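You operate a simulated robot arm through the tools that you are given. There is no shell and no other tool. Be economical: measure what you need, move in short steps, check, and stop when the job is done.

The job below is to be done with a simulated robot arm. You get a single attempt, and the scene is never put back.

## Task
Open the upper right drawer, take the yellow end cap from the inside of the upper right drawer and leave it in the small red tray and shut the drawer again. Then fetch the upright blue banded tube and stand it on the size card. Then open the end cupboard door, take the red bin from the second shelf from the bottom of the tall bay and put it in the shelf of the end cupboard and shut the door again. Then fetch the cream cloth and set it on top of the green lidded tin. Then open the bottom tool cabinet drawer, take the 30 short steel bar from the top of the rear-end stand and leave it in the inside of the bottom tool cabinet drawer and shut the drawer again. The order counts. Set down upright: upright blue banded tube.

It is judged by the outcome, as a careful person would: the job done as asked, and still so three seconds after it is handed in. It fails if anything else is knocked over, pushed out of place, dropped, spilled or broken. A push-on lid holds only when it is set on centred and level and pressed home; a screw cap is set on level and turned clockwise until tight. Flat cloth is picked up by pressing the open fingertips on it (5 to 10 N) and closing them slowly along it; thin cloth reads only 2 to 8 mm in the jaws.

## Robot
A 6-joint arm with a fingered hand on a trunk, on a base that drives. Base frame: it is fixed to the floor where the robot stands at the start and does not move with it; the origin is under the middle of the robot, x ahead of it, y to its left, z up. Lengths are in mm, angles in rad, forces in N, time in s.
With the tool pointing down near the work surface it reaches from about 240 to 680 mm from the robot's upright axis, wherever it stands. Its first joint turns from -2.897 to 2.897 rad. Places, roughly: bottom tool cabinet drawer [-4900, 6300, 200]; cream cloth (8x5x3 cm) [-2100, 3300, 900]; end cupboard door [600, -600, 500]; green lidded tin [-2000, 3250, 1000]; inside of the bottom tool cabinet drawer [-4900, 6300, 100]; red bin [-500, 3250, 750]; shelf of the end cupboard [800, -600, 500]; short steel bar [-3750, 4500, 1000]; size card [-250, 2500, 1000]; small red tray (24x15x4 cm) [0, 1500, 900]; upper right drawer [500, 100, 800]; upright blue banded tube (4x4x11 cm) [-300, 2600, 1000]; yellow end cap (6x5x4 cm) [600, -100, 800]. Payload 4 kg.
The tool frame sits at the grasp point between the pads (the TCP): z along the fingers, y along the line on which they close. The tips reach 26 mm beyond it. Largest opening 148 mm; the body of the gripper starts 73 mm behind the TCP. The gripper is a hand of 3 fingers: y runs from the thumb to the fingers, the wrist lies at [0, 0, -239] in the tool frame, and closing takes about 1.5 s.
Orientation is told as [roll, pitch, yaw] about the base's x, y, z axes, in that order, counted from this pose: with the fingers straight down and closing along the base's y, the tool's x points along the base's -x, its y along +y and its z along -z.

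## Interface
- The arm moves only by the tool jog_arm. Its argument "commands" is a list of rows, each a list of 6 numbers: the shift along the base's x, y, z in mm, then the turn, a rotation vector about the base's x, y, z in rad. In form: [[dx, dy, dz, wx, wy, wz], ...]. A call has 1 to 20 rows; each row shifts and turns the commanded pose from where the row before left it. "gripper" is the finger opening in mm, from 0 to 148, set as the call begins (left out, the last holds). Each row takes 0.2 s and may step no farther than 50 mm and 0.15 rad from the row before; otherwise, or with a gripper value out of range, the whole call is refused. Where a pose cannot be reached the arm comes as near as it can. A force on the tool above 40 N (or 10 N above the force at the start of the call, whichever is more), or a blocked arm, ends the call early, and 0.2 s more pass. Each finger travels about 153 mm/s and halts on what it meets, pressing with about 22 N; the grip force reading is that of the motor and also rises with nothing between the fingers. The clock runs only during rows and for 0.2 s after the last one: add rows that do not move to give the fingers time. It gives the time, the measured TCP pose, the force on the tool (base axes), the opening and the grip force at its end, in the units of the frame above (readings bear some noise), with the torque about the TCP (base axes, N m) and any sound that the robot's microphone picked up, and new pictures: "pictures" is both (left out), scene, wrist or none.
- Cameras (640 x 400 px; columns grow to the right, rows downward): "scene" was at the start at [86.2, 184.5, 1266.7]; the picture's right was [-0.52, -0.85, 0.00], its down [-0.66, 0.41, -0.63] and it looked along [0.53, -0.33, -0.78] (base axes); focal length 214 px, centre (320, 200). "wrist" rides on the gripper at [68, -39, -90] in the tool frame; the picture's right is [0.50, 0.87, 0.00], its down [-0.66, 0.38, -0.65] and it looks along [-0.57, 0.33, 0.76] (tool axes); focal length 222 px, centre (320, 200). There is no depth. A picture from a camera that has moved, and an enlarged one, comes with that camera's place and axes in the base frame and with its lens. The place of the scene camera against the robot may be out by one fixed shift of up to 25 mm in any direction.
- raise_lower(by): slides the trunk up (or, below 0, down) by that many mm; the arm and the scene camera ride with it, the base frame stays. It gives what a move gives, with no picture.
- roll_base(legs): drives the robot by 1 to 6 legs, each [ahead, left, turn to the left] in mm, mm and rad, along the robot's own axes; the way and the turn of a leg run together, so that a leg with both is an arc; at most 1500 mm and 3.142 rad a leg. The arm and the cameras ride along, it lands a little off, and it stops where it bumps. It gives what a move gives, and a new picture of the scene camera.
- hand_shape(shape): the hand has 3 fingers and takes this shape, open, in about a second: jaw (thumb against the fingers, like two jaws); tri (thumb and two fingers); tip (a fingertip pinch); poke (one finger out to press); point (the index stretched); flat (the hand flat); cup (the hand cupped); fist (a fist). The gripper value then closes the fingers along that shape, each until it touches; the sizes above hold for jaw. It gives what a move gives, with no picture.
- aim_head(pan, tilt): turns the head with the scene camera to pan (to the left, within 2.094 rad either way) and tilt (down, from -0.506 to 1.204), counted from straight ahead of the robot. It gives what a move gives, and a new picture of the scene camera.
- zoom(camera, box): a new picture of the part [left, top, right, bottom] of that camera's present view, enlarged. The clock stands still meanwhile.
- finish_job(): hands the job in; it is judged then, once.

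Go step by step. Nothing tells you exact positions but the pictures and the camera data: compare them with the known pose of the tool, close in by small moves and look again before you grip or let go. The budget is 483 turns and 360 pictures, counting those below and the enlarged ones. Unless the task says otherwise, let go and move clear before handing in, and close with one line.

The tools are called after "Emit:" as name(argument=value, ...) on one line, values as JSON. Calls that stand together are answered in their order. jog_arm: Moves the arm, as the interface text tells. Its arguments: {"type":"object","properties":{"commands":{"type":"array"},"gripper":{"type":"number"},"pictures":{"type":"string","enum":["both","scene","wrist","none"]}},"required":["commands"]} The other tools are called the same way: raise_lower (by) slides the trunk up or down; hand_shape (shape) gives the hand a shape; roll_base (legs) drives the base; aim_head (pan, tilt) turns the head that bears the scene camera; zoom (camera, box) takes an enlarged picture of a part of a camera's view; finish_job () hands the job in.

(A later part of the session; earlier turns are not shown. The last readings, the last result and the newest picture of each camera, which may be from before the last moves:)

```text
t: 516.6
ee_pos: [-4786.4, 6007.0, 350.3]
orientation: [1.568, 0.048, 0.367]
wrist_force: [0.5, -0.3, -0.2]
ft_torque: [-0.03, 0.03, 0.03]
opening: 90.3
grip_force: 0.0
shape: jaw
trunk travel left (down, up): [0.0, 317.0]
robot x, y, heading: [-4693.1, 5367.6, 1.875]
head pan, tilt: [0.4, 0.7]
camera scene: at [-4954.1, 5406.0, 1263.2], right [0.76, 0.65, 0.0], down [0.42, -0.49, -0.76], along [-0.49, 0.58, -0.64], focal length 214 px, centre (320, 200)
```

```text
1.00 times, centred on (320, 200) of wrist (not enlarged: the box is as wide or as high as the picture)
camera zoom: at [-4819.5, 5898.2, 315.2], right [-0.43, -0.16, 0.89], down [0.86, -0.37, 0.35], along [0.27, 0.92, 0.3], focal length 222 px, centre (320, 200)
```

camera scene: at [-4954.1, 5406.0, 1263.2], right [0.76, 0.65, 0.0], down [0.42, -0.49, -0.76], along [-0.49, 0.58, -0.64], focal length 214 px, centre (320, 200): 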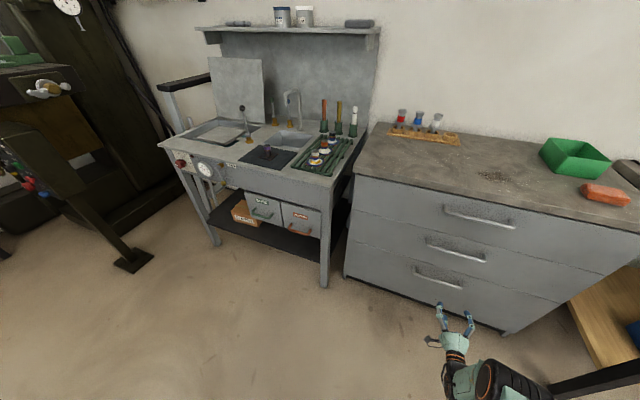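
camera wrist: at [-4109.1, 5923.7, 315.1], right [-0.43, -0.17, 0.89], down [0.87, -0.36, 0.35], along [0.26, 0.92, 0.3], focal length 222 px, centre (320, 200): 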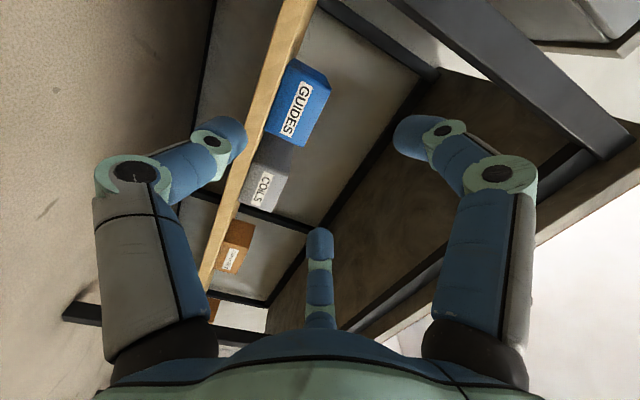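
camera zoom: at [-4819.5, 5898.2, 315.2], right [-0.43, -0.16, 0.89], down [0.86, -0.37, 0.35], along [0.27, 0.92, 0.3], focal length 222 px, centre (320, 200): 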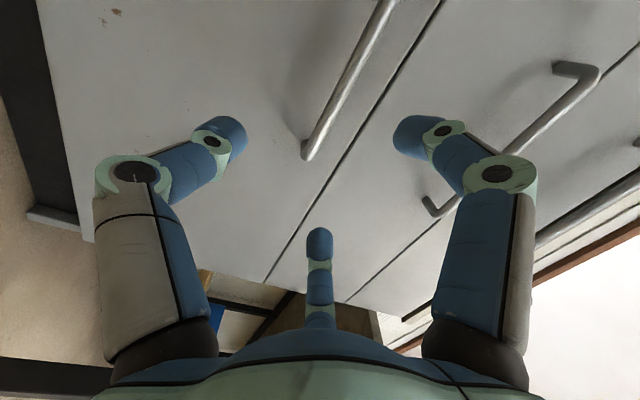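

Emit:
roll_base(legs=[[80, 60, -0.06]])

Emit:
jog_arm(commands=[[0, 0, 6, 0, 0, 0], [0, 0, 6, 0, 0, 0]], pictures="wrist")

```text
t: 517.8
ee_pos: [-4826.5, 6070.7, 350.5]
orientation: [1.568, 0.047, 0.309]
wrist_force: [0.6, -0.4, -0.6]
ft_torque: [0.03, 0.01, 0.01]
opening: 90.4
grip_force: 0.1
shape: jaw
trunk travel left (down, up): [0.0, 317.0]
robot x, y, heading: [-4770.4, 5427.8, 1.818]
head pan, tilt: [0.4, 0.7]
camera scene: at [-5031.2, 5481.4, 1263.2], right [0.8, 0.6, 0.0], down [0.39, -0.52, -0.76], along [-0.46, 0.61, -0.64], focal length 214 px, centre (320, 200)
```

scene: 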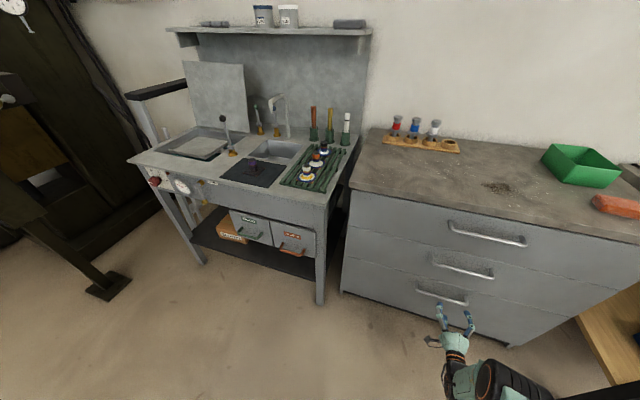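

```text
t: 518.4
ee_pos: [-4826.7, 6070.7, 363.1]
orientation: [1.57, 0.047, 0.31]
wrist_force: [0.3, -0.3, 0.7]
ft_torque: [-0.03, 0.0, -0.01]
opening: 90.4
grip_force: 0.1
shape: jaw
trunk travel left (down, up): [0.0, 317.0]
robot x, y, heading: [-4771.8, 5426.5, 1.813]
head pan, tilt: [0.4, 0.7]
camera wrist: at [-4866.6, 5964.4, 327.4], right [-0.44, -0.14, 0.89], down [0.84, -0.42, 0.35], along [0.32, 0.9, 0.3], focal length 222 px, centre (320, 200)
```

wrist: 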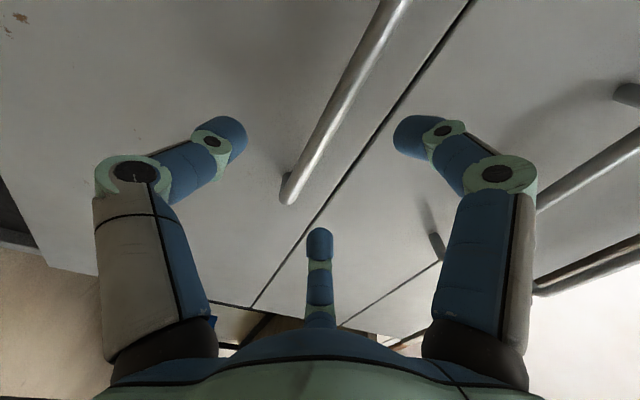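

The bar is at z≈370, 106 mm ahead. I raise 6 mm and roll forward 92 mm.

Emit:
jog_arm(commands=[[0, 0, 6, 0, 0, 0]], pictures="none")

Emit:
roll_base(legs=[[92, 6, 0]])

Emit:
zoom(camera="wrist", box=[0, 0, 640, 400])

```text
t: 518.8
ee_pos: [-4825.9, 6070.1, 368.6]
orientation: [1.57, 0.047, 0.309]
wrist_force: [-0.6, 0.4, -0.4]
ft_torque: [-0.01, 0.0, -0.01]
opening: 90.4
grip_force: 0.1
shape: jaw
trunk travel left (down, up): [0.0, 317.0]
robot x, y, heading: [-4770.2, 5425.6, 1.816]
head pan, tilt: [0.4, 0.7]
```

```text
t: 519.9
ee_pos: [-4849.9, 6140.7, 365.1]
orientation: [1.561, 0.05, 0.307]
wrist_force: [1.3, -6.6, 1.7]
ft_torque: [0.19, 0.14, 0.32]
opening: 90.2
grip_force: 0.0
shape: jaw
trunk travel left (down, up): [0.0, 317.0]
robot x, y, heading: [-4795.9, 5499.6, 1.814]
head pan, tilt: [0.4, 0.7]
stopped in leg 1: the force on the tool passed its limit at 67 N (the readings are from after the stop); the commanded pose is now the measured one
camera scene: at [-5055.0, 5555.8, 1263.2], right [0.8, 0.6, 0.0], down [0.39, -0.51, -0.77], along [-0.46, 0.61, -0.64], focal length 214 px, centre (320, 200)
```

scene: 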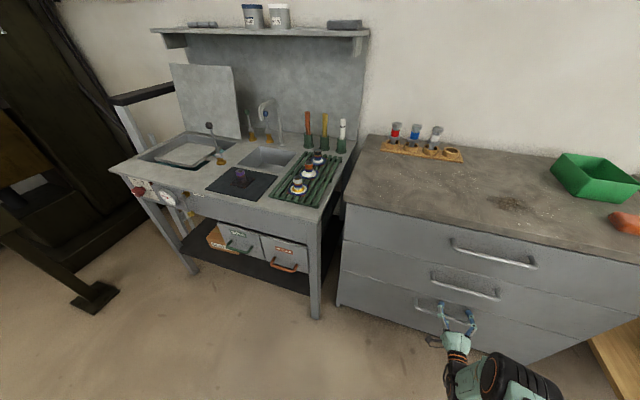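

```text
1.00 times, centred on (320, 200) of wrist (not enlarged: the box is as wide or as high as the picture)
camera zoom: at [-4889.6, 6034.5, 330.3], right [-0.44, -0.13, 0.89], down [0.84, -0.42, 0.35], along [0.32, 0.9, 0.29], focal length 222 px, centre (320, 200)
```

zoom: 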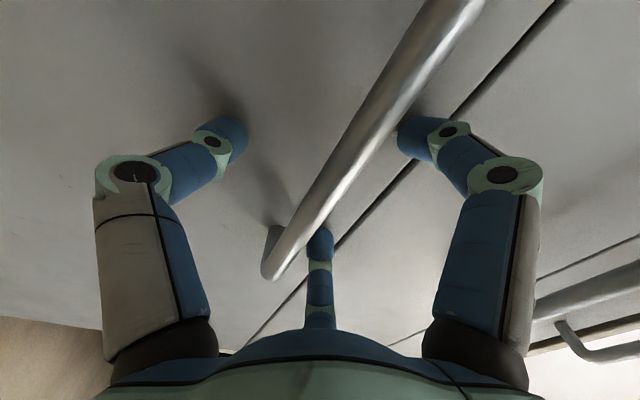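

The fingertips touched the drawer face; the bar lies right between the jaws. I ease back 4 mm and close.

Emit:
jog_arm(commands=[[1.2, -4, 1, 0, 0, 0], [0, 0, 0, 0, 0, 0]], pictures="none")

Emit:
jog_arm(commands=[[0, 0, 0, 0, 0, 0], [0, 0, 0, 0, 0, 0], [0, 0, 0, 0, 0, 0], [0, 0, 0, 0, 0, 0], [0, 0, 0, 0, 0, 0], [0, 0, 0, 0, 0, 0], [0, 0, 0, 0, 0, 0], [0, 0, 0, 0, 0, 0]], gripper=0, pictures="wrist")

```text
t: 520.5
ee_pos: [-4848.7, 6137.4, 366.7]
orientation: [1.562, 0.05, 0.307]
wrist_force: [-0.5, 0.4, 0.0]
ft_torque: [0.02, 0.01, 0.02]
opening: 89.7
grip_force: 0.0
shape: jaw
trunk travel left (down, up): [0.0, 317.0]
robot x, y, heading: [-4791.8, 5498.8, 1.818]
head pan, tilt: [0.4, 0.7]
```

```text
t: 522.3
ee_pos: [-4849.1, 6137.9, 366.2]
orientation: [1.563, 0.051, 0.309]
wrist_force: [-0.1, 0.8, -1.6]
ft_torque: [0.01, -0.01, 0.02]
opening: 0.2
grip_force: 22.2
shape: jaw
trunk travel left (down, up): [0.0, 317.0]
robot x, y, heading: [-4794.7, 5498.1, 1.816]
head pan, tilt: [0.4, 0.7]
camera wrist: at [-4888.5, 6031.1, 331.7], right [-0.44, -0.13, 0.89], down [0.84, -0.42, 0.35], along [0.32, 0.9, 0.29], focal length 222 px, centre (320, 200)
```

wrist: 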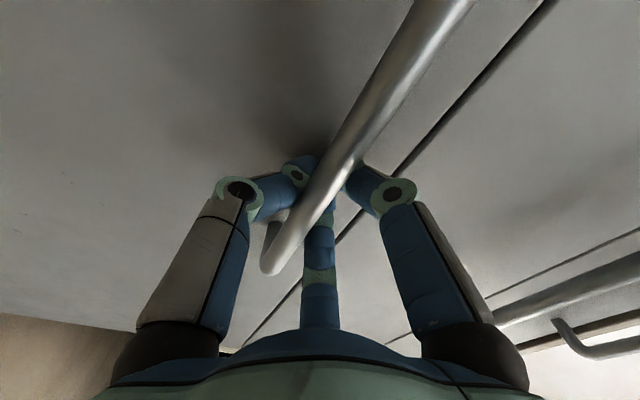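

Caged again. I pull the drawer open by backing the base.

Emit:
roll_base(legs=[[-80, -5, 0]])

Emit:
roll_base(legs=[[-190, -11, 0]])

```text
t: 523.4
ee_pos: [-4823.3, 6060.8, 366.5]
orientation: [1.565, 0.05, 0.306]
wrist_force: [0.4, 0.9, -2.2]
ft_torque: [0.01, 0.01, 0.02]
opening: 0.0
grip_force: 22.1
shape: jaw
trunk travel left (down, up): [0.0, 317.0]
robot x, y, heading: [-4771.5, 5424.3, 1.816]
head pan, tilt: [0.4, 0.7]
camera scene: at [-5030.8, 5480.0, 1263.1], right [0.8, 0.6, 0.0], down [0.39, -0.52, -0.76], along [-0.46, 0.61, -0.64], focal length 214 px, centre (320, 200)
```

scene: 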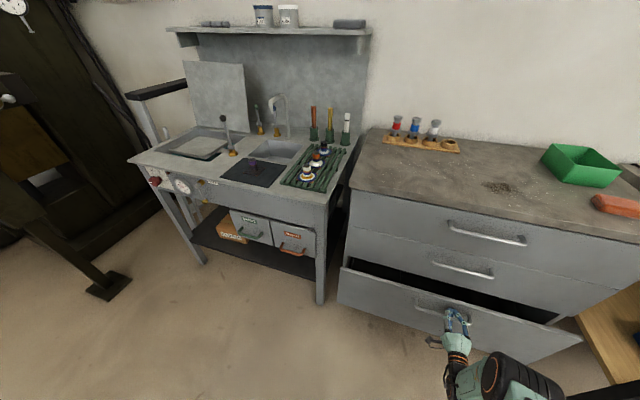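

```text
t: 524.9
ee_pos: [-4769.6, 5881.4, 366.9]
orientation: [1.566, 0.049, 0.311]
wrist_force: [-0.5, 1.2, -4.0]
ft_torque: [0.03, 0.0, 0.0]
opening: 0.0
grip_force: 22.1
shape: jaw
trunk travel left (down, up): [0.0, 317.0]
robot x, y, heading: [-4714.2, 5246.3, 1.816]
head pan, tilt: [0.4, 0.7]
camera scene: at [-4975.0, 5299.9, 1263.1], right [0.8, 0.6, 0.0], down [0.39, -0.52, -0.76], along [-0.46, 0.61, -0.64], focal length 214 px, centre (320, 200)
```

scene: 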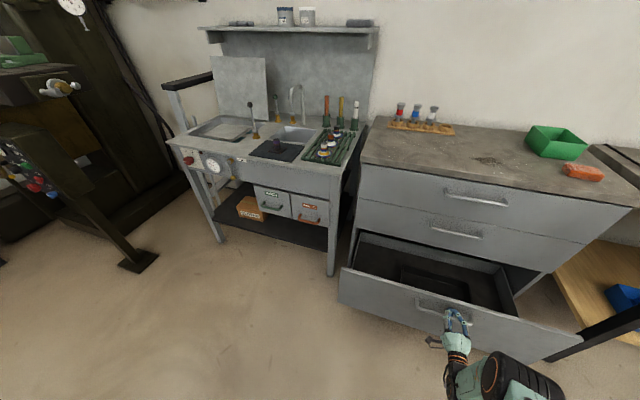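

Emit:
roll_base(legs=[[-60, -4, 0]])

Emit:
jog_arm(commands=[[0, 0, 0, 0, 0, 0], [0, 0, 0, 0, 0, 0], [0, 0, 0, 0, 0, 0], [0, 0, 0, 0, 0, 0], [0, 0, 0, 0, 0, 0]], gripper=90, pictures="none")

Emit:
zoom(camera="scene", box=[300, 180, 600, 380])

```text
t: 525.9
ee_pos: [-4751.0, 5823.1, 367.3]
orientation: [1.566, 0.05, 0.312]
wrist_force: [0.1, 4.4, -4.0]
ft_torque: [0.13, -0.04, -0.03]
opening: 0.1
grip_force: 22.5
shape: jaw
trunk travel left (down, up): [0.0, 317.0]
robot x, y, heading: [-4695.7, 5184.7, 1.812]
head pan, tilt: [0.4, 0.7]
camera scene: at [-4956.4, 5242.0, 1263.1], right [0.8, 0.6, 0.0], down [0.39, -0.52, -0.76], along [-0.46, 0.61, -0.64], focal length 214 px, centre (320, 200)
```

scene: 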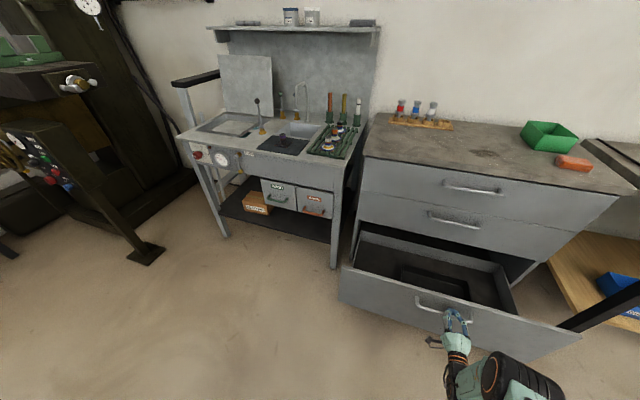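

```text
t: 527.1
ee_pos: [-4750.6, 5823.1, 366.6]
orientation: [1.566, 0.052, 0.311]
wrist_force: [-1.1, -0.1, 0.3]
ft_torque: [0.02, 0.0, -0.02]
opening: 89.9
grip_force: 0.0
shape: jaw
trunk travel left (down, up): [0.0, 317.0]
robot x, y, heading: [-4696.1, 5185.4, 1.814]
head pan, tilt: [0.4, 0.7]
```

```text
2.00 times, centred on (450, 280) of scene
camera zoom: at [-4956.3, 5241.3, 1263.2], right [0.8, 0.6, 0.0], down [0.39, -0.52, -0.76], along [-0.46, 0.61, -0.64], focal length 429 px, centre (60, 40)
```

zoom: 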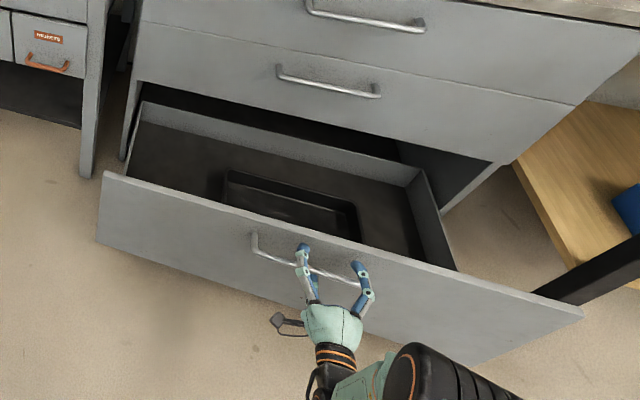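

The drawer is open about 325 mm, with a black tray inside. I back off the handle, raise the arm to neutral and go to the stand for the bar.

Emit:
roll_base(legs=[[-120, 0, 0]])

Emit:
jog_arm(commands=[[0, 0, 40, 0, 0, 0], [0, 0, 40, 0, 0, 0], [0, 0, 40, 0, 0, 0], [0, 0, 40, 0, 0, 0], [0, 0, 40, -0.1358, -0.0441, 0], [0, 0, 40, -0.1358, -0.0441, 0], [0, 0, 40, -0.1358, -0.0441, 0], [0, 0, 30, -0.1358, -0.0441, 0], [0, 0, 30, -0.1358, -0.0441, 0], [0, 0, 30, -0.1358, -0.0441, 0], [0, 0, 30, -0.1358, -0.0441, 0], [0, 0, 20, -0.1358, -0.0441, 0], [0, 0, 20, -0.1358, -0.0441, 0], [0, 0, 20, -0.1358, -0.0441, 0], [0, 0, 20, -0.1358, -0.0441, 0]], pictures="scene")

```text
t: 528.4
ee_pos: [-4722.8, 5706.7, 368.6]
orientation: [1.567, 0.049, 0.312]
wrist_force: [-0.3, -0.1, -0.1]
ft_torque: [0.01, 0.01, 0.02]
opening: 89.8
grip_force: 0.1
shape: jaw
trunk travel left (down, up): [0.0, 317.0]
robot x, y, heading: [-4668.2, 5068.1, 1.816]
head pan, tilt: [0.4, 0.7]
camera scene: at [-4927.1, 5123.9, 1263.2], right [0.8, 0.6, 0.0], down [0.39, -0.51, -0.77], along [-0.46, 0.61, -0.64], focal length 214 px, centre (320, 200)
```

scene: 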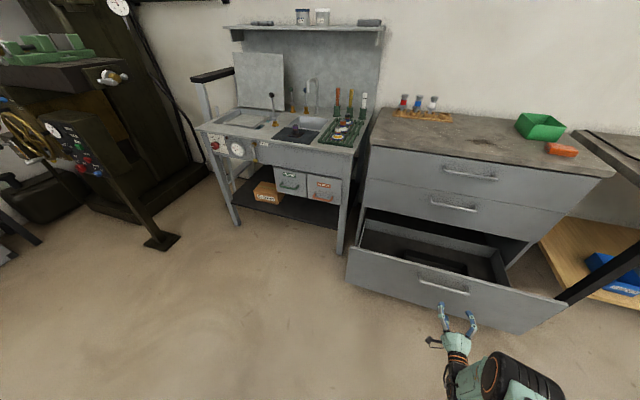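

```text
t: 531.5
ee_pos: [-4719.3, 5711.4, 846.1]
orientation: [-0.007, -0.003, 0.261]
wrist_force: [0.4, -0.4, 0.0]
ft_torque: [0.03, 0.04, -0.01]
opening: 90.1
grip_force: 0.0
shape: jaw
out of reach, approached as far as the arm can: row 2
trunk travel left (down, up): [0.0, 317.0]
robot x, y, heading: [-4669.4, 5069.4, 1.818]
head pan, tilt: [0.4, 0.7]
camera scene: at [-4927.2, 5124.4, 1263.1], right [0.8, 0.6, 0.0], down [0.39, -0.51, -0.76], along [-0.46, 0.61, -0.64], focal length 214 px, centre (320, 200)
```

scene: 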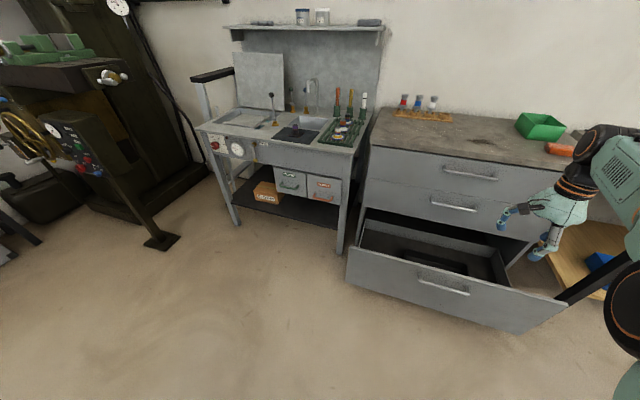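

Emit:
raise_lower(by=200)

Emit:
roll_base(legs=[[0, 0, -1.512], [50, -800, 0]])

Emit:
aim_head(pan=-0.1, tilt=0.75)

```text
t: 533.7
ee_pos: [-4717.8, 5710.2, 1046.3]
orientation: [-0.005, -0.002, 0.263]
wrist_force: [0.1, 0.2, 0.0]
ft_torque: [0.0, 0.0, 0.0]
opening: 90.5
grip_force: 0.0
shape: jaw
trunk travel left (down, up): [-200.0, 117.0]
robot x, y, heading: [-4667.3, 5068.9, 1.819]
head pan, tilt: [0.4, 0.7]
```

```text
t: 544.7
ee_pos: [-3743.2, 4425.8, 1046.6]
orientation: [-0.006, -0.001, -1.248]
wrist_force: [1.0, 0.5, 0.3]
ft_torque: [-0.01, -0.02, 0.02]
opening: 90.0
grip_force: 0.0
shape: jaw
trunk travel left (down, up): [-200.0, 117.0]
robot x, y, heading: [-4380.0, 4335.2, 0.307]
head pan, tilt: [0.4, 0.7]
camera scene: at [-4400.2, 4597.1, 1462.9], right [0.65, -0.76, 0.0], down [-0.49, -0.42, -0.76], along [0.58, 0.5, -0.64], focal length 214 px, centre (320, 200)
```

scene: 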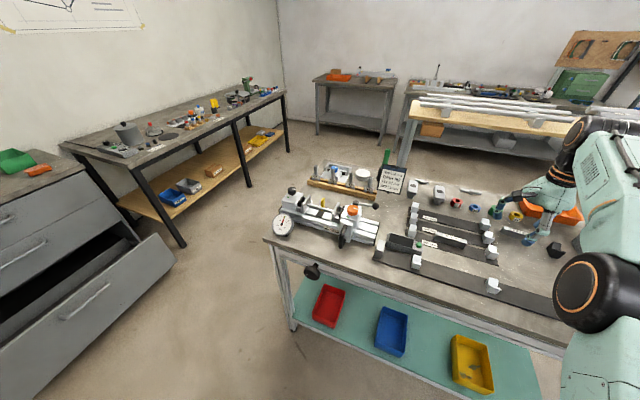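

```text
t: 545.6
ee_pos: [-3743.9, 4426.0, 1047.3]
orientation: [-0.006, -0.002, -1.249]
wrist_force: [-0.1, -0.4, 0.9]
ft_torque: [-0.01, 0.0, -0.01]
opening: 90.0
grip_force: 0.0
shape: jaw
trunk travel left (down, up): [-200.0, 117.0]
robot x, y, heading: [-4378.9, 4335.8, 0.306]
head pan, tilt: [-0.099, 0.75]
camera scene: at [-4383.8, 4559.2, 1458.6], right [0.2, -0.98, 0.0], down [-0.67, -0.14, -0.73], along [0.72, 0.15, -0.68], focal length 214 px, centre (320, 200)
```

scene: 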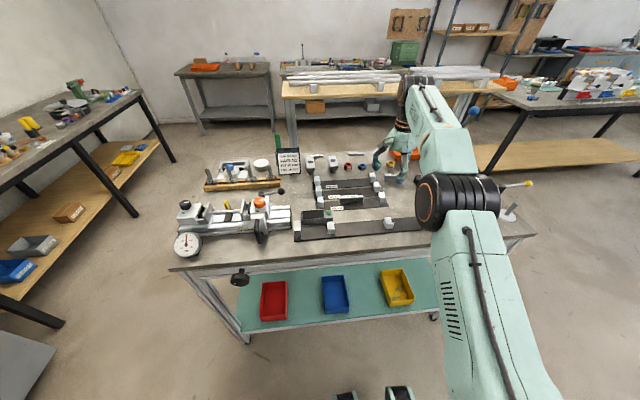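

Emit:
zoom(camera="scene", box=[270, 135, 430, 255])

Emit:
zoom(camera="wrist", box=[0, 0, 640, 400])

```text
3.33 times, centred on (350, 195) of scene
camera zoom: at [-4383.8, 4559.2, 1458.6], right [0.2, -0.98, 0.0], down [-0.67, -0.14, -0.73], along [0.72, 0.15, -0.68], focal length 715 px, centre (220, 217)
```

zoom: 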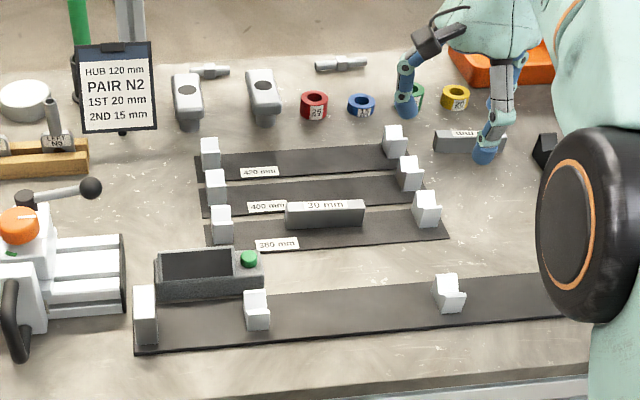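

```text
1.00 times, centred on (320, 200) of wrist (not enlarged: the box is as wide or as high as the picture)
camera zoom: at [-3802.2, 4478.0, 1137.4], right [0.66, 0.75, -0.01], down [0.57, -0.5, 0.65], along [0.49, -0.44, -0.76], focal length 222 px, centre (320, 200)
```

zoom: 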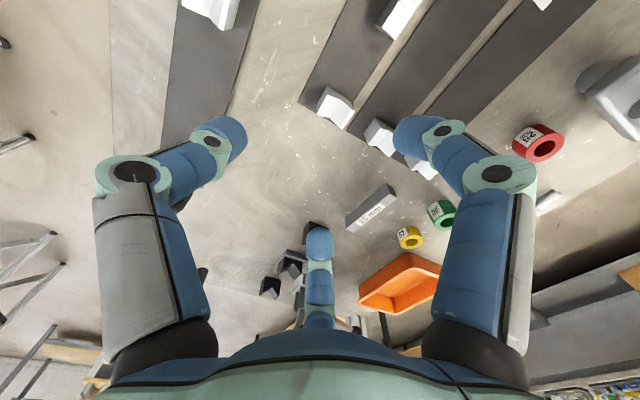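

I can read "30 mm" on the bar lying among the strips, near [-3780, 4549]. I move the hand over it.

Emit:
jog_arm(commands=[[-10, 31, 0, 0, 0, 0], [-10, 31, 0, 0, 0, 0], [-10, 31, 0, 0, 0, 0], [-9, 30, 0, 0, 0, 0]], gripper=80, pictures="wrist")

```text
t: 546.6
ee_pos: [-3783.9, 4547.7, 1047.2]
orientation: [-0.005, -0.002, -1.25]
wrist_force: [0.6, 0.9, 0.3]
ft_torque: [0.03, -0.01, 0.0]
opening: 80.8
grip_force: 0.0
shape: jaw
trunk travel left (down, up): [-200.0, 117.0]
robot x, y, heading: [-4379.9, 4336.5, 0.307]
head pan, tilt: [-0.099, 0.75]
camera wrist: at [-3842.3, 4601.6, 1138.6], right [0.66, 0.75, -0.01], down [0.57, -0.5, 0.65], along [0.49, -0.44, -0.76], focal length 222 px, centre (320, 200)
```

wrist: 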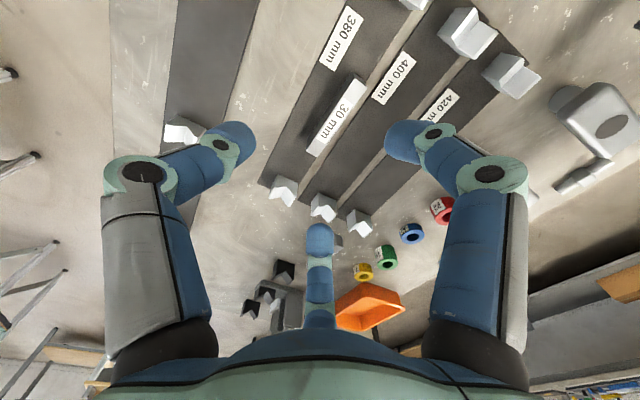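

Emit:
hand_shape(shape="tri")

Emit:
jog_arm(commands=[[5, 1, -25, 0, 0, -0.008], [5, 1, -25, 0, 0, -0.007], [0, 0, -20, 0, 0, 0]], gripper=65, pictures="wrist")

```text
t: 547.5
ee_pos: [-3781.9, 4547.7, 1048.3]
orientation: [-0.005, -0.004, -1.251]
wrist_force: [-0.4, -0.1, -0.8]
ft_torque: [-0.01, 0.01, 0.02]
opening: 148.0
grip_force: 0.1
shape: tri
trunk travel left (down, up): [-200.0, 117.0]
robot x, y, heading: [-4379.0, 4333.1, 0.303]
head pan, tilt: [-0.099, 0.75]
```

```text
t: 548.3
ee_pos: [-3770.7, 4549.0, 978.9]
orientation: [-0.004, -0.002, -1.266]
wrist_force: [-0.2, 0.7, -0.8]
ft_torque: [0.01, 0.02, 0.02]
opening: 65.4
grip_force: 0.0
shape: tri
trunk travel left (down, up): [-200.0, 117.0]
robot x, y, heading: [-4380.7, 4337.1, 0.306]
head pan, tilt: [-0.099, 0.75]
camera wrist: at [-3829.8, 4603.7, 1068.2], right [0.68, 0.74, -0.01], down [0.56, -0.51, 0.65], along [0.48, -0.44, -0.76], focal length 222 px, centre (320, 200)
```

wrist: 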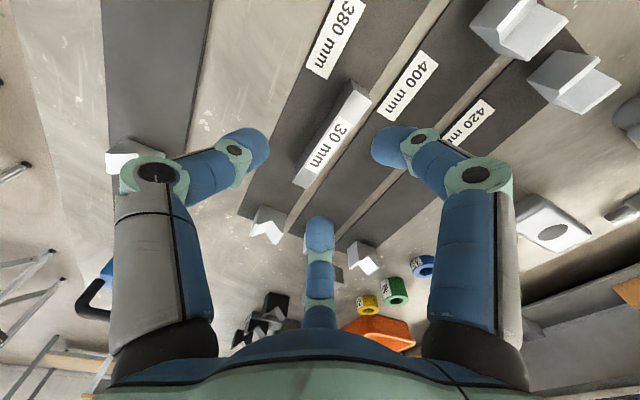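

Emit:
jog_arm(commands=[[7, 1.5, -25, 0, 0, -0.004], [7, 1.5, -22, 0, 0, 0]], pictures="wrist")

```text
t: 548.9
ee_pos: [-3757.1, 4553.1, 931.4]
orientation: [-0.007, -0.002, -1.269]
wrist_force: [-0.2, 0.1, 0.2]
ft_torque: [0.03, -0.02, 0.02]
opening: 65.5
grip_force: 0.0
shape: tri
trunk travel left (down, up): [-200.0, 117.0]
robot x, y, heading: [-4382.1, 4336.5, 0.307]
head pan, tilt: [-0.099, 0.75]
camera wrist: at [-3815.4, 4607.1, 1022.2], right [0.68, 0.73, -0.01], down [0.56, -0.51, 0.65], along [0.48, -0.45, -0.76], focal length 222 px, centre (320, 200)
```

wrist: 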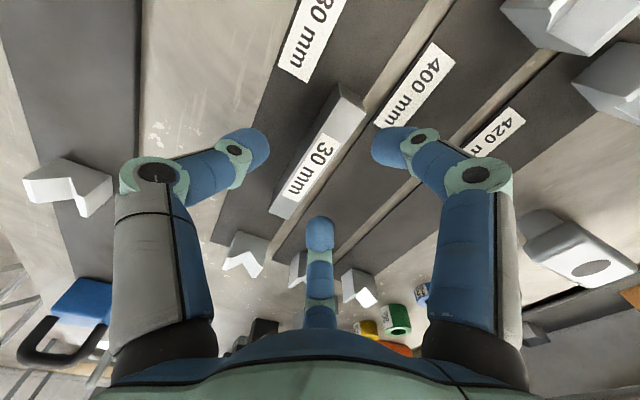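

The bar is centred under the hand, top at z≈880. I descend and grip.

Emit:
jog_arm(commands=[[1, 0.3, -20, 0, 0, 0], [1, 0.3, -15, 0, 0, 0], [0, 0, -6, 0, 0, 0]], pictures="wrist")

```text
t: 549.6
ee_pos: [-3753.6, 4554.3, 904.8]
orientation: [0.008, 0.0, -1.269]
wrist_force: [-6.3, -1.1, 14.5]
ft_torque: [-0.15, 0.49, -0.01]
opening: 27.9
grip_force: 18.3
shape: tri
trunk travel left (down, up): [-200.0, 117.0]
robot x, y, heading: [-4378.3, 4335.9, 0.307]
head pan, tilt: [-0.099, 0.75]
stopped in row 3: the force on the tool passed its limit at 46 N (the readings are from after the stop); the commanded pose is now the measured one
camera wrist: at [-3812.5, 4608.0, 995.1], right [0.68, 0.73, 0.01], down [0.55, -0.51, 0.66], along [0.49, -0.44, -0.75], focal length 222 px, centre (320, 200)
```

wrist: 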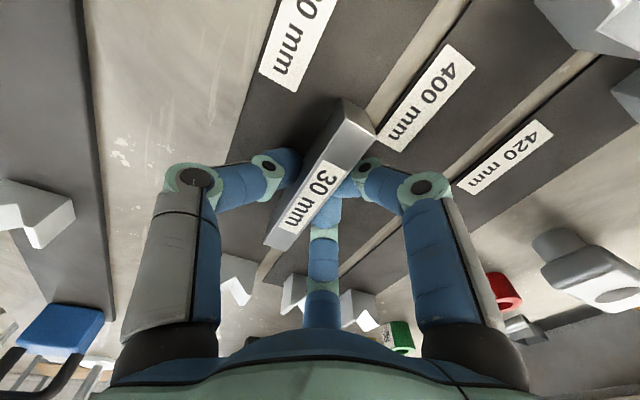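

The fingertips reached the strip surface and folded around the bar. I raise 3 mm and close properly.

Emit:
jog_arm(commands=[[0, 0, 3, -0.008, 0, 0], [0, 0, 0, 0, 0, 0], [0, 0, 0, 0, 0, 0], [0, 0, 0, 0, 0, 0], [0, 0, 0, 0, 0, 0]], gripper=5, pictures="wrist")

```text
t: 550.8
ee_pos: [-3753.8, 4555.0, 906.4]
orientation: [0.005, -0.01, -1.268]
wrist_force: [-1.2, 0.4, 0.6]
ft_torque: [0.0, 0.05, 0.01]
opening: 22.1
grip_force: 21.9
shape: tri
trunk travel left (down, up): [-200.0, 117.0]
robot x, y, heading: [-4381.3, 4335.5, 0.307]
head pan, tilt: [-0.099, 0.75]
camera wrist: at [-3812.8, 4608.9, 995.6], right [0.68, 0.74, 0.0], down [0.55, -0.51, 0.66], along [0.49, -0.45, -0.75], focal length 222 px, centre (320, 200)
```

wrist: 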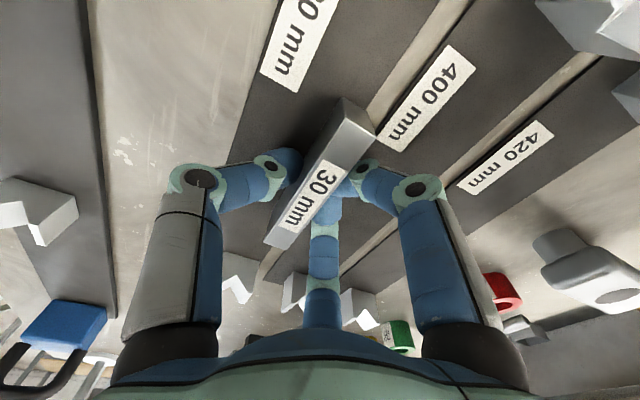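

Gripped (22 mm). I lift straight up.

Emit:
jog_arm(commands=[[0, 0, 8, 0, 0, 0], [0, 0, 20, 0, 0, 0], [0, 0, 40, 0, 0, 0], [0, 0, 40, 0, 0, 0]], pictures="both")

```text
t: 551.8
ee_pos: [-3760.3, 4551.2, 1013.9]
orientation: [0.005, -0.011, -1.268]
wrist_force: [-0.5, -1.1, -2.6]
ft_torque: [0.0, -0.05, -0.02]
opening: 21.0
grip_force: 21.4
shape: tri
out of reach, approached as far as the arm can: row 4
trunk travel left (down, up): [-200.0, 117.0]
robot x, y, heading: [-4378.1, 4334.0, 0.307]
head pan, tilt: [-0.099, 0.75]
camera scene: at [-4384.5, 4558.9, 1458.7], right [0.2, -0.98, 0.0], down [-0.67, -0.14, -0.73], along [0.72, 0.15, -0.68], focal length 214 px, centre (320, 200)
camera wrist: at [-3819.3, 4605.0, 1103.7], right [0.68, 0.74, 0.0], down [0.55, -0.51, 0.66], along [0.49, -0.45, -0.75], focal length 222 px, centre (320, 200)
```

scene: 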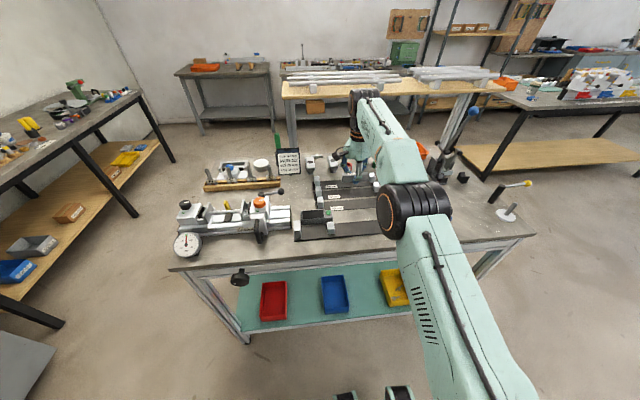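
wrist: 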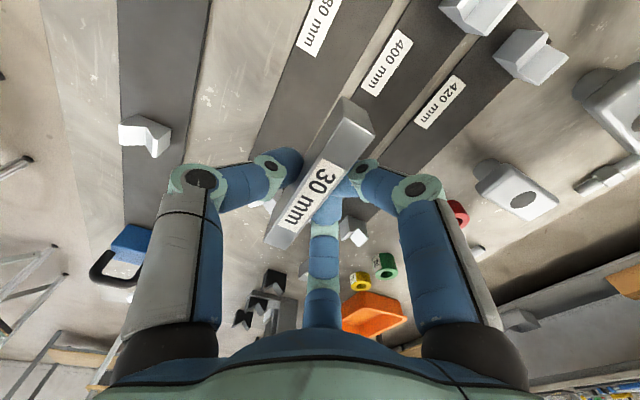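

The bar is held securely. I raise the trunk, back away from the stand and return to the open drawer.

Emit:
raise_lower(by=80)

Emit:
roll_base(legs=[[-80, 0, 0], [0, 780, 0], [0, 0, 1.565]])

Emit:
aim_head(pan=-0.1, tilt=0.9)

```text
t: 553.0
ee_pos: [-3759.3, 4552.5, 1091.6]
orientation: [0.005, -0.008, -1.269]
wrist_force: [-0.7, 0.6, -2.4]
ft_torque: [-0.01, -0.02, 0.0]
opening: 21.0
grip_force: 22.0
shape: tri
trunk travel left (down, up): [-280.0, 37.0]
robot x, y, heading: [-4382.1, 4337.1, 0.303]
head pan, tilt: [-0.099, 0.75]
```

```text
t: 564.6
ee_pos: [-4889.3, 5681.4, 1093.8]
orientation: [0.005, -0.009, 0.272]
wrist_force: [-0.7, 0.7, -3.0]
ft_torque: [0.03, 0.02, -0.04]
opening: 21.0
grip_force: 21.8
shape: tri
trunk travel left (down, up): [-280.0, 37.0]
robot x, y, heading: [-4689.7, 5053.0, 1.851]
head pan, tilt: [-0.099, 0.75]
camera scene: at [-4898.9, 5066.8, 1541.3], right [0.98, 0.17, 0.0], down [0.12, -0.67, -0.73], along [-0.13, 0.72, -0.68], focal length 214 px, centre (320, 200)
```

scene: 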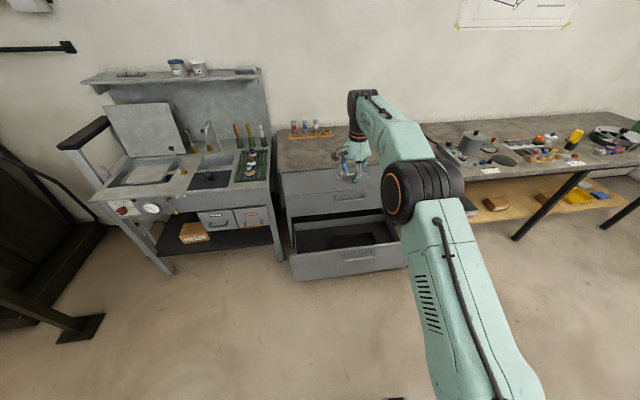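

```text
t: 565.3
ee_pos: [-4889.5, 5681.9, 1092.7]
orientation: [0.006, -0.009, 0.273]
wrist_force: [-0.3, -0.1, -3.0]
ft_torque: [0.05, -0.02, 0.0]
opening: 21.2
grip_force: 22.2
shape: tri
trunk travel left (down, up): [-280.0, 37.0]
robot x, y, heading: [-4691.0, 5052.8, 1.845]
head pan, tilt: [-0.099, 0.901]
camera scene: at [-4897.6, 5059.6, 1529.4], right [0.98, 0.17, 0.0], down [0.14, -0.77, -0.62], along [-0.11, 0.61, -0.78], focal length 214 px, centre (320, 200)
```

scene: 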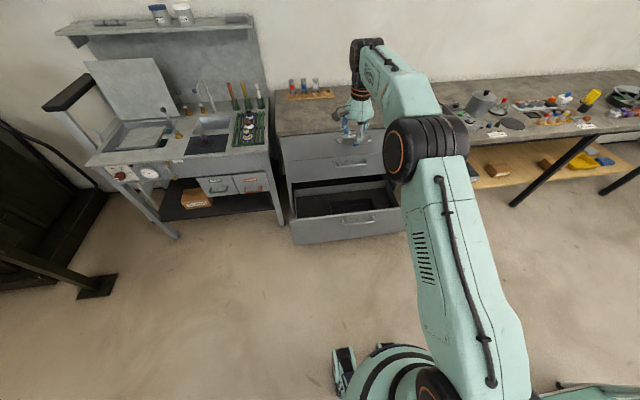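

I'm facing the drawer with the bar. The drawer's left third is free beside the black tray. I lower the trunk and the hand, staying in front of the drawer first.

Emit:
raise_lower(by=-280)

Emit:
roll_base(legs=[[0, 100, 0.03]])

Emit:
jog_arm(commands=[[0, 0, -40, 0, 0, 0], [0, 0, -40, 0, 0, 0], [0, 0, -40, 0, 0, 0], [0, 0, -40, 0, 0, 0], [0, 0, -40, 0, 0, 0], [0, 0, -40, 0, 0, 0]], pictures="both")

```text
t: 568.1
ee_pos: [-4889.4, 5682.3, 812.2]
orientation: [0.007, -0.009, 0.272]
wrist_force: [0.7, -0.8, -3.0]
ft_torque: [0.02, 0.01, 0.01]
opening: 21.2
grip_force: 21.5
shape: tri
trunk travel left (down, up): [0.0, 317.0]
robot x, y, heading: [-4689.7, 5058.3, 1.842]
head pan, tilt: [-0.099, 0.901]
```

```text
t: 569.7
ee_pos: [-5004.1, 5646.9, 810.5]
orientation: [0.006, -0.009, 0.299]
wrist_force: [0.2, -0.7, -3.9]
ft_torque: [0.01, 0.0, 0.0]
opening: 20.9
grip_force: 22.0
shape: tri
trunk travel left (down, up): [0.0, 317.0]
robot x, y, heading: [-4786.7, 5022.9, 1.874]
head pan, tilt: [-0.099, 0.901]
camera scene: at [-5010.0, 5075.0, 1247.0], right [0.98, 0.2, 0.0], down [0.16, -0.77, -0.62], along [-0.13, 0.61, -0.78], focal length 214 px, centre (320, 200)
```

scene: 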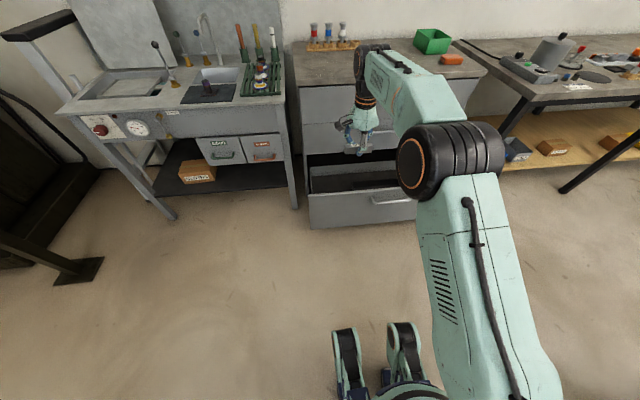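

```text
t: 571.1
ee_pos: [-5004.8, 5648.6, 572.1]
orientation: [0.006, -0.008, 0.3]
wrist_force: [-0.6, -0.1, -3.6]
ft_torque: [0.05, 0.04, 0.0]
opening: 21.4
grip_force: 21.6
shape: tri
trunk travel left (down, up): [0.0, 317.0]
robot x, y, heading: [-4783.0, 5025.9, 1.873]
head pan, tilt: [-0.099, 0.901]
camera scene: at [-5009.9, 5075.2, 1247.0], right [0.98, 0.2, 0.0], down [0.16, -0.77, -0.62], along [-0.13, 0.61, -0.78], focal length 214 px, centre (320, 200)
camera wrist: at [-5060.1, 5591.0, 661.7], right [-0.73, 0.68, 0.0], down [0.51, 0.55, 0.66], along [0.45, 0.49, -0.75], focal length 222 px, centre (320, 200)
```

scene: 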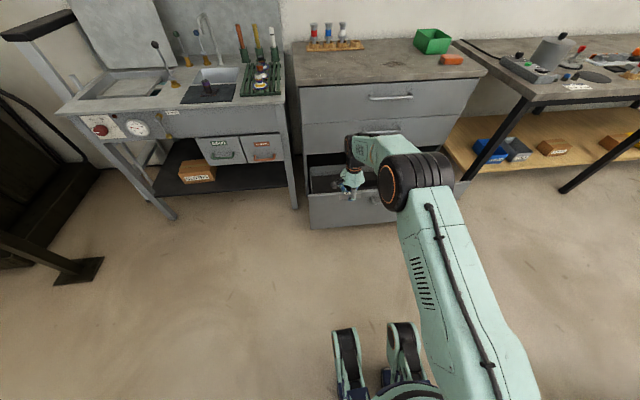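
wrist: 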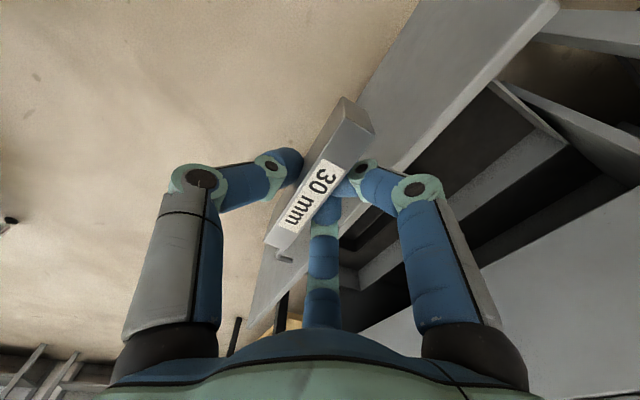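

Emit:
roll_base(legs=[[235, -15, 0.005]])

Emit:
zoom(camera="wrist", box=[0, 0, 640, 400])

```text
t: 572.9
ee_pos: [-5063.2, 5873.1, 572.1]
orientation: [0.006, -0.009, 0.307]
wrist_force: [-0.6, -1.0, -3.5]
ft_torque: [-0.01, 0.04, 0.01]
opening: 21.4
grip_force: 22.5
shape: tri
trunk travel left (down, up): [0.0, 317.0]
robot x, y, heading: [-4844.2, 5251.5, 1.886]
head pan, tilt: [-0.099, 0.901]
camera scene: at [-5065.7, 5300.3, 1247.0], right [0.98, 0.21, 0.0], down [0.16, -0.77, -0.62], along [-0.13, 0.61, -0.78], focal length 214 px, centre (320, 200)
```

scene: 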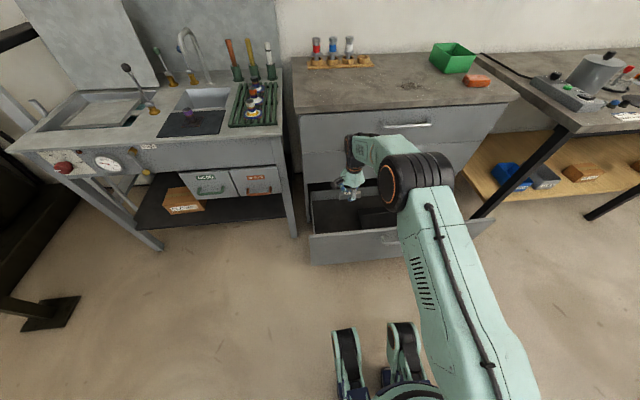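

```text
1.00 times, centred on (320, 200) of wrist (not enlarged: the box is as wide or as high as the picture)
camera zoom: at [-5118.3, 5815.7, 662.0], right [-0.74, 0.68, 0.0], down [0.51, 0.55, 0.66], along [0.45, 0.49, -0.75], focal length 222 px, centre (320, 200)
```

zoom: 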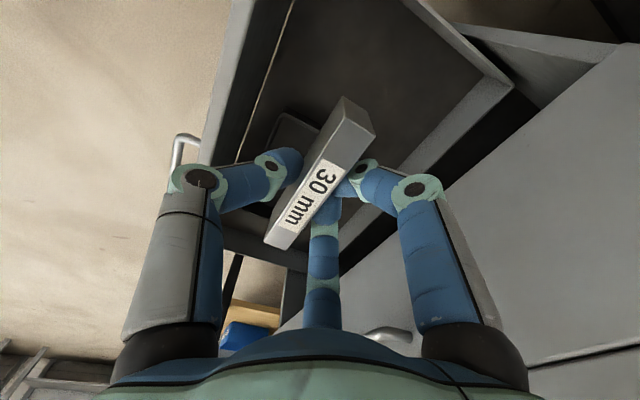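

Directly below is free drawer floor beside the tray. I move 25 mm deeper and lower.

Emit:
jog_arm(commands=[[-7, 22, -30, 0, 0, 0], [0, 0, -40, 0, 0, 0], [0, 0, -40, 0, 0, 0], [0, 0, -40, 0, 0, 0], [0, 0, -30, 0, 0, 0]], pictures="both")

```text
t: 574.0
ee_pos: [-5070.0, 5893.2, 392.1]
orientation: [0.006, -0.009, 0.306]
wrist_force: [0.1, 1.1, -3.2]
ft_torque: [0.0, -0.01, -0.03]
opening: 21.0
grip_force: 21.8
shape: tri
out of reach, approached as far as the arm can: row 5
trunk travel left (down, up): [0.0, 317.0]
robot x, y, heading: [-4843.7, 5251.9, 1.874]
head pan, tilt: [-0.099, 0.901]
camera scene: at [-5065.6, 5300.0, 1247.0], right [0.98, 0.21, 0.0], down [0.16, -0.77, -0.62], along [-0.13, 0.61, -0.78], focal length 214 px, centre (320, 200)
camera wrist: at [-5124.3, 5835.0, 482.6], right [-0.74, 0.68, 0.0], down [0.51, 0.55, 0.66], along [0.45, 0.49, -0.75], focal length 222 px, centre (320, 200)
```

scene: 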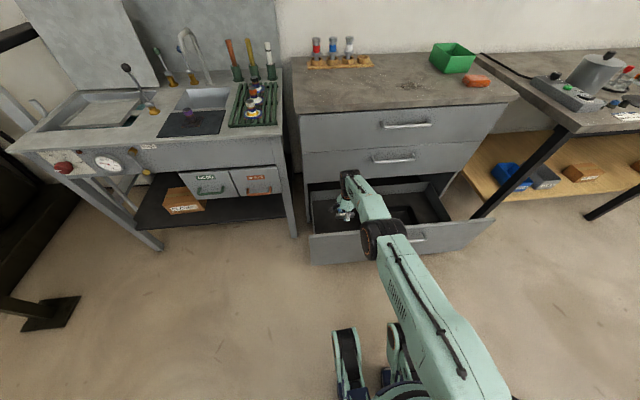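
wrist: 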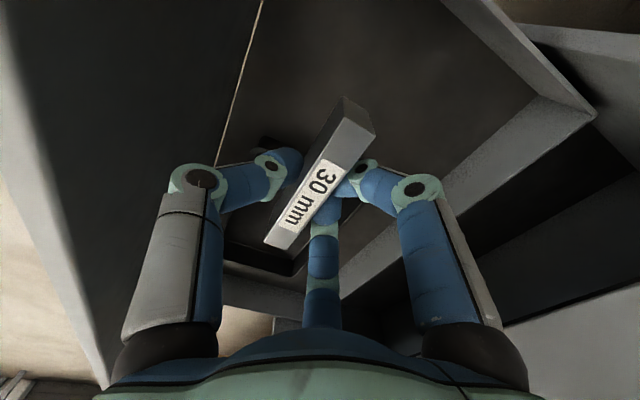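

The arm is near its reach limit. I roll the base forward 110 mm and bring the arm back by the same amount.

Emit:
roll_base(legs=[[110, 0, 0]])

Emit:
jog_arm(commands=[[8, -25, 0, 0, 0, 0], [8, -25, 0, 0, 0, 0], [8, -25, -10, 0, 0, 0], [6, -19, -10, 0, 0, 0], [0, 0, -30, 0, 0, 0], [0, 0, -30, 0, 0, 0]], pictures="wrist")

```text
t: 575.2
ee_pos: [-5102.4, 5997.4, 392.8]
orientation: [0.006, -0.008, 0.304]
wrist_force: [0.2, 0.3, -2.4]
ft_torque: [0.02, -0.01, -0.02]
opening: 20.9
grip_force: 22.0
shape: tri
trunk travel left (down, up): [0.0, 317.0]
robot x, y, heading: [-4877.3, 5358.3, 1.875]
head pan, tilt: [-0.099, 0.901]
camera scene: at [-5098.9, 5405.5, 1247.0], right [0.98, 0.21, 0.0], down [0.16, -0.77, -0.62], along [-0.13, 0.61, -0.78], focal length 214 px, centre (320, 200)
```

scene: 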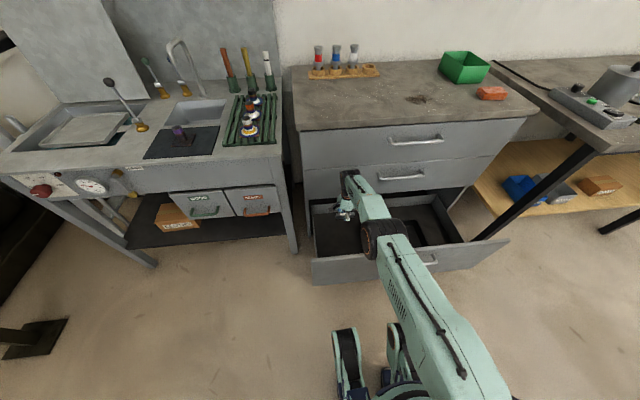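

```text
t: 576.6
ee_pos: [-5072.9, 5903.6, 312.9]
orientation: [0.005, -0.008, 0.302]
wrist_force: [0.1, 0.5, -2.9]
ft_torque: [-0.01, 0.02, -0.02]
opening: 20.8
grip_force: 22.5
shape: tri
trunk travel left (down, up): [0.0, 317.0]
robot x, y, heading: [-4878.8, 5359.7, 1.879]
head pan, tilt: [-0.099, 0.901]
camera wrist: at [-5127.2, 5845.4, 403.3], right [-0.74, 0.68, 0.0], down [0.51, 0.55, 0.66], along [0.45, 0.49, -0.75], focal length 222 px, centre (320, 200)
```

wrist: 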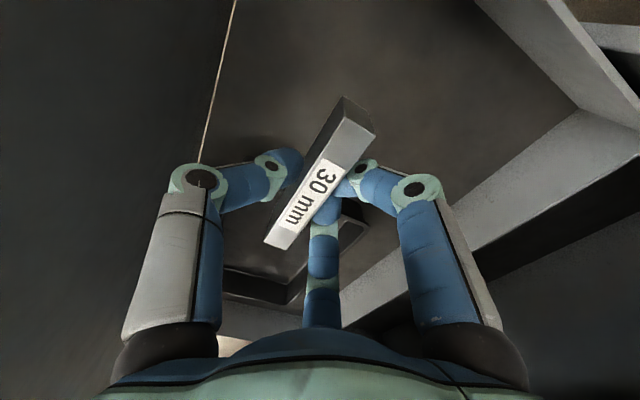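

Emit:
jog_arm(commands=[[0, 0, -25, 0, 0, 0], [0, 0, -25, 0, 0, 0], [0, 0, -20, 0, 0, 0]], pictures="both")

```text
t: 577.5
ee_pos: [-5073.7, 5903.9, 243.1]
orientation: [0.005, -0.008, 0.303]
wrist_force: [0.2, 0.3, -2.7]
ft_torque: [0.04, 0.02, -0.01]
opening: 20.6
grip_force: 22.4
shape: tri
trunk travel left (down, up): [0.0, 317.0]
robot x, y, heading: [-4877.8, 5356.2, 1.877]
head pan, tilt: [-0.099, 0.901]
camera scene: at [-5098.8, 5405.3, 1247.0], right [0.98, 0.21, 0.0], down [0.16, -0.77, -0.62], along [-0.13, 0.61, -0.78], focal length 214 px, centre (320, 200)
camera wrist: at [-5128.1, 5846.5, 333.0], right [-0.74, 0.68, 0.0], down [0.51, 0.55, 0.66], along [0.45, 0.49, -0.75], focal length 222 px, centre (320, 200)
```

scene: 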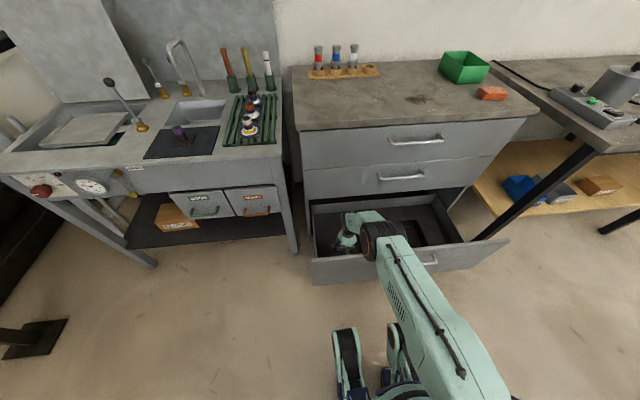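
wrist: 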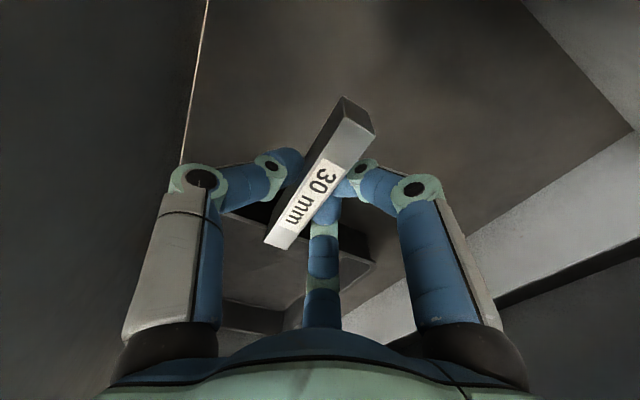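

The tray's edge is near, so I shift 32 mm left, then lower with care.

Emit:
jog_arm(commands=[[-15, -5, 0, 0, 0, 0], [-16, -5, 0, 0, 0, 0], [0, 0, -15, 0, 0, 0], [0, 0, -15, 0, 0, 0], [0, 0, -12, 0, 0, 0]], pictures="wrist")

```text
t: 578.6
ee_pos: [-5103.6, 5893.4, 199.1]
orientation: [0.005, -0.009, 0.303]
wrist_force: [-0.8, -0.1, -2.7]
ft_torque: [0.01, 0.04, 0.0]
opening: 20.9
grip_force: 21.8
shape: tri
trunk travel left (down, up): [0.0, 317.0]
robot x, y, heading: [-4876.9, 5357.0, 1.883]
head pan, tilt: [-0.099, 0.901]
camera wrist: at [-5157.7, 5835.9, 290.0], right [-0.74, 0.68, 0.0], down [0.51, 0.55, 0.66], along [0.45, 0.49, -0.75], focal length 222 px, centre (320, 200)
```

wrist: 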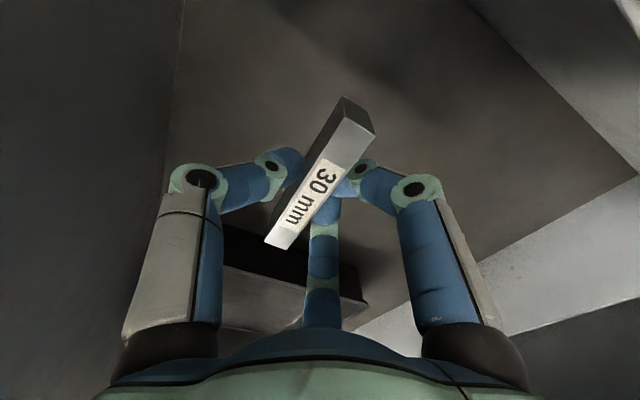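

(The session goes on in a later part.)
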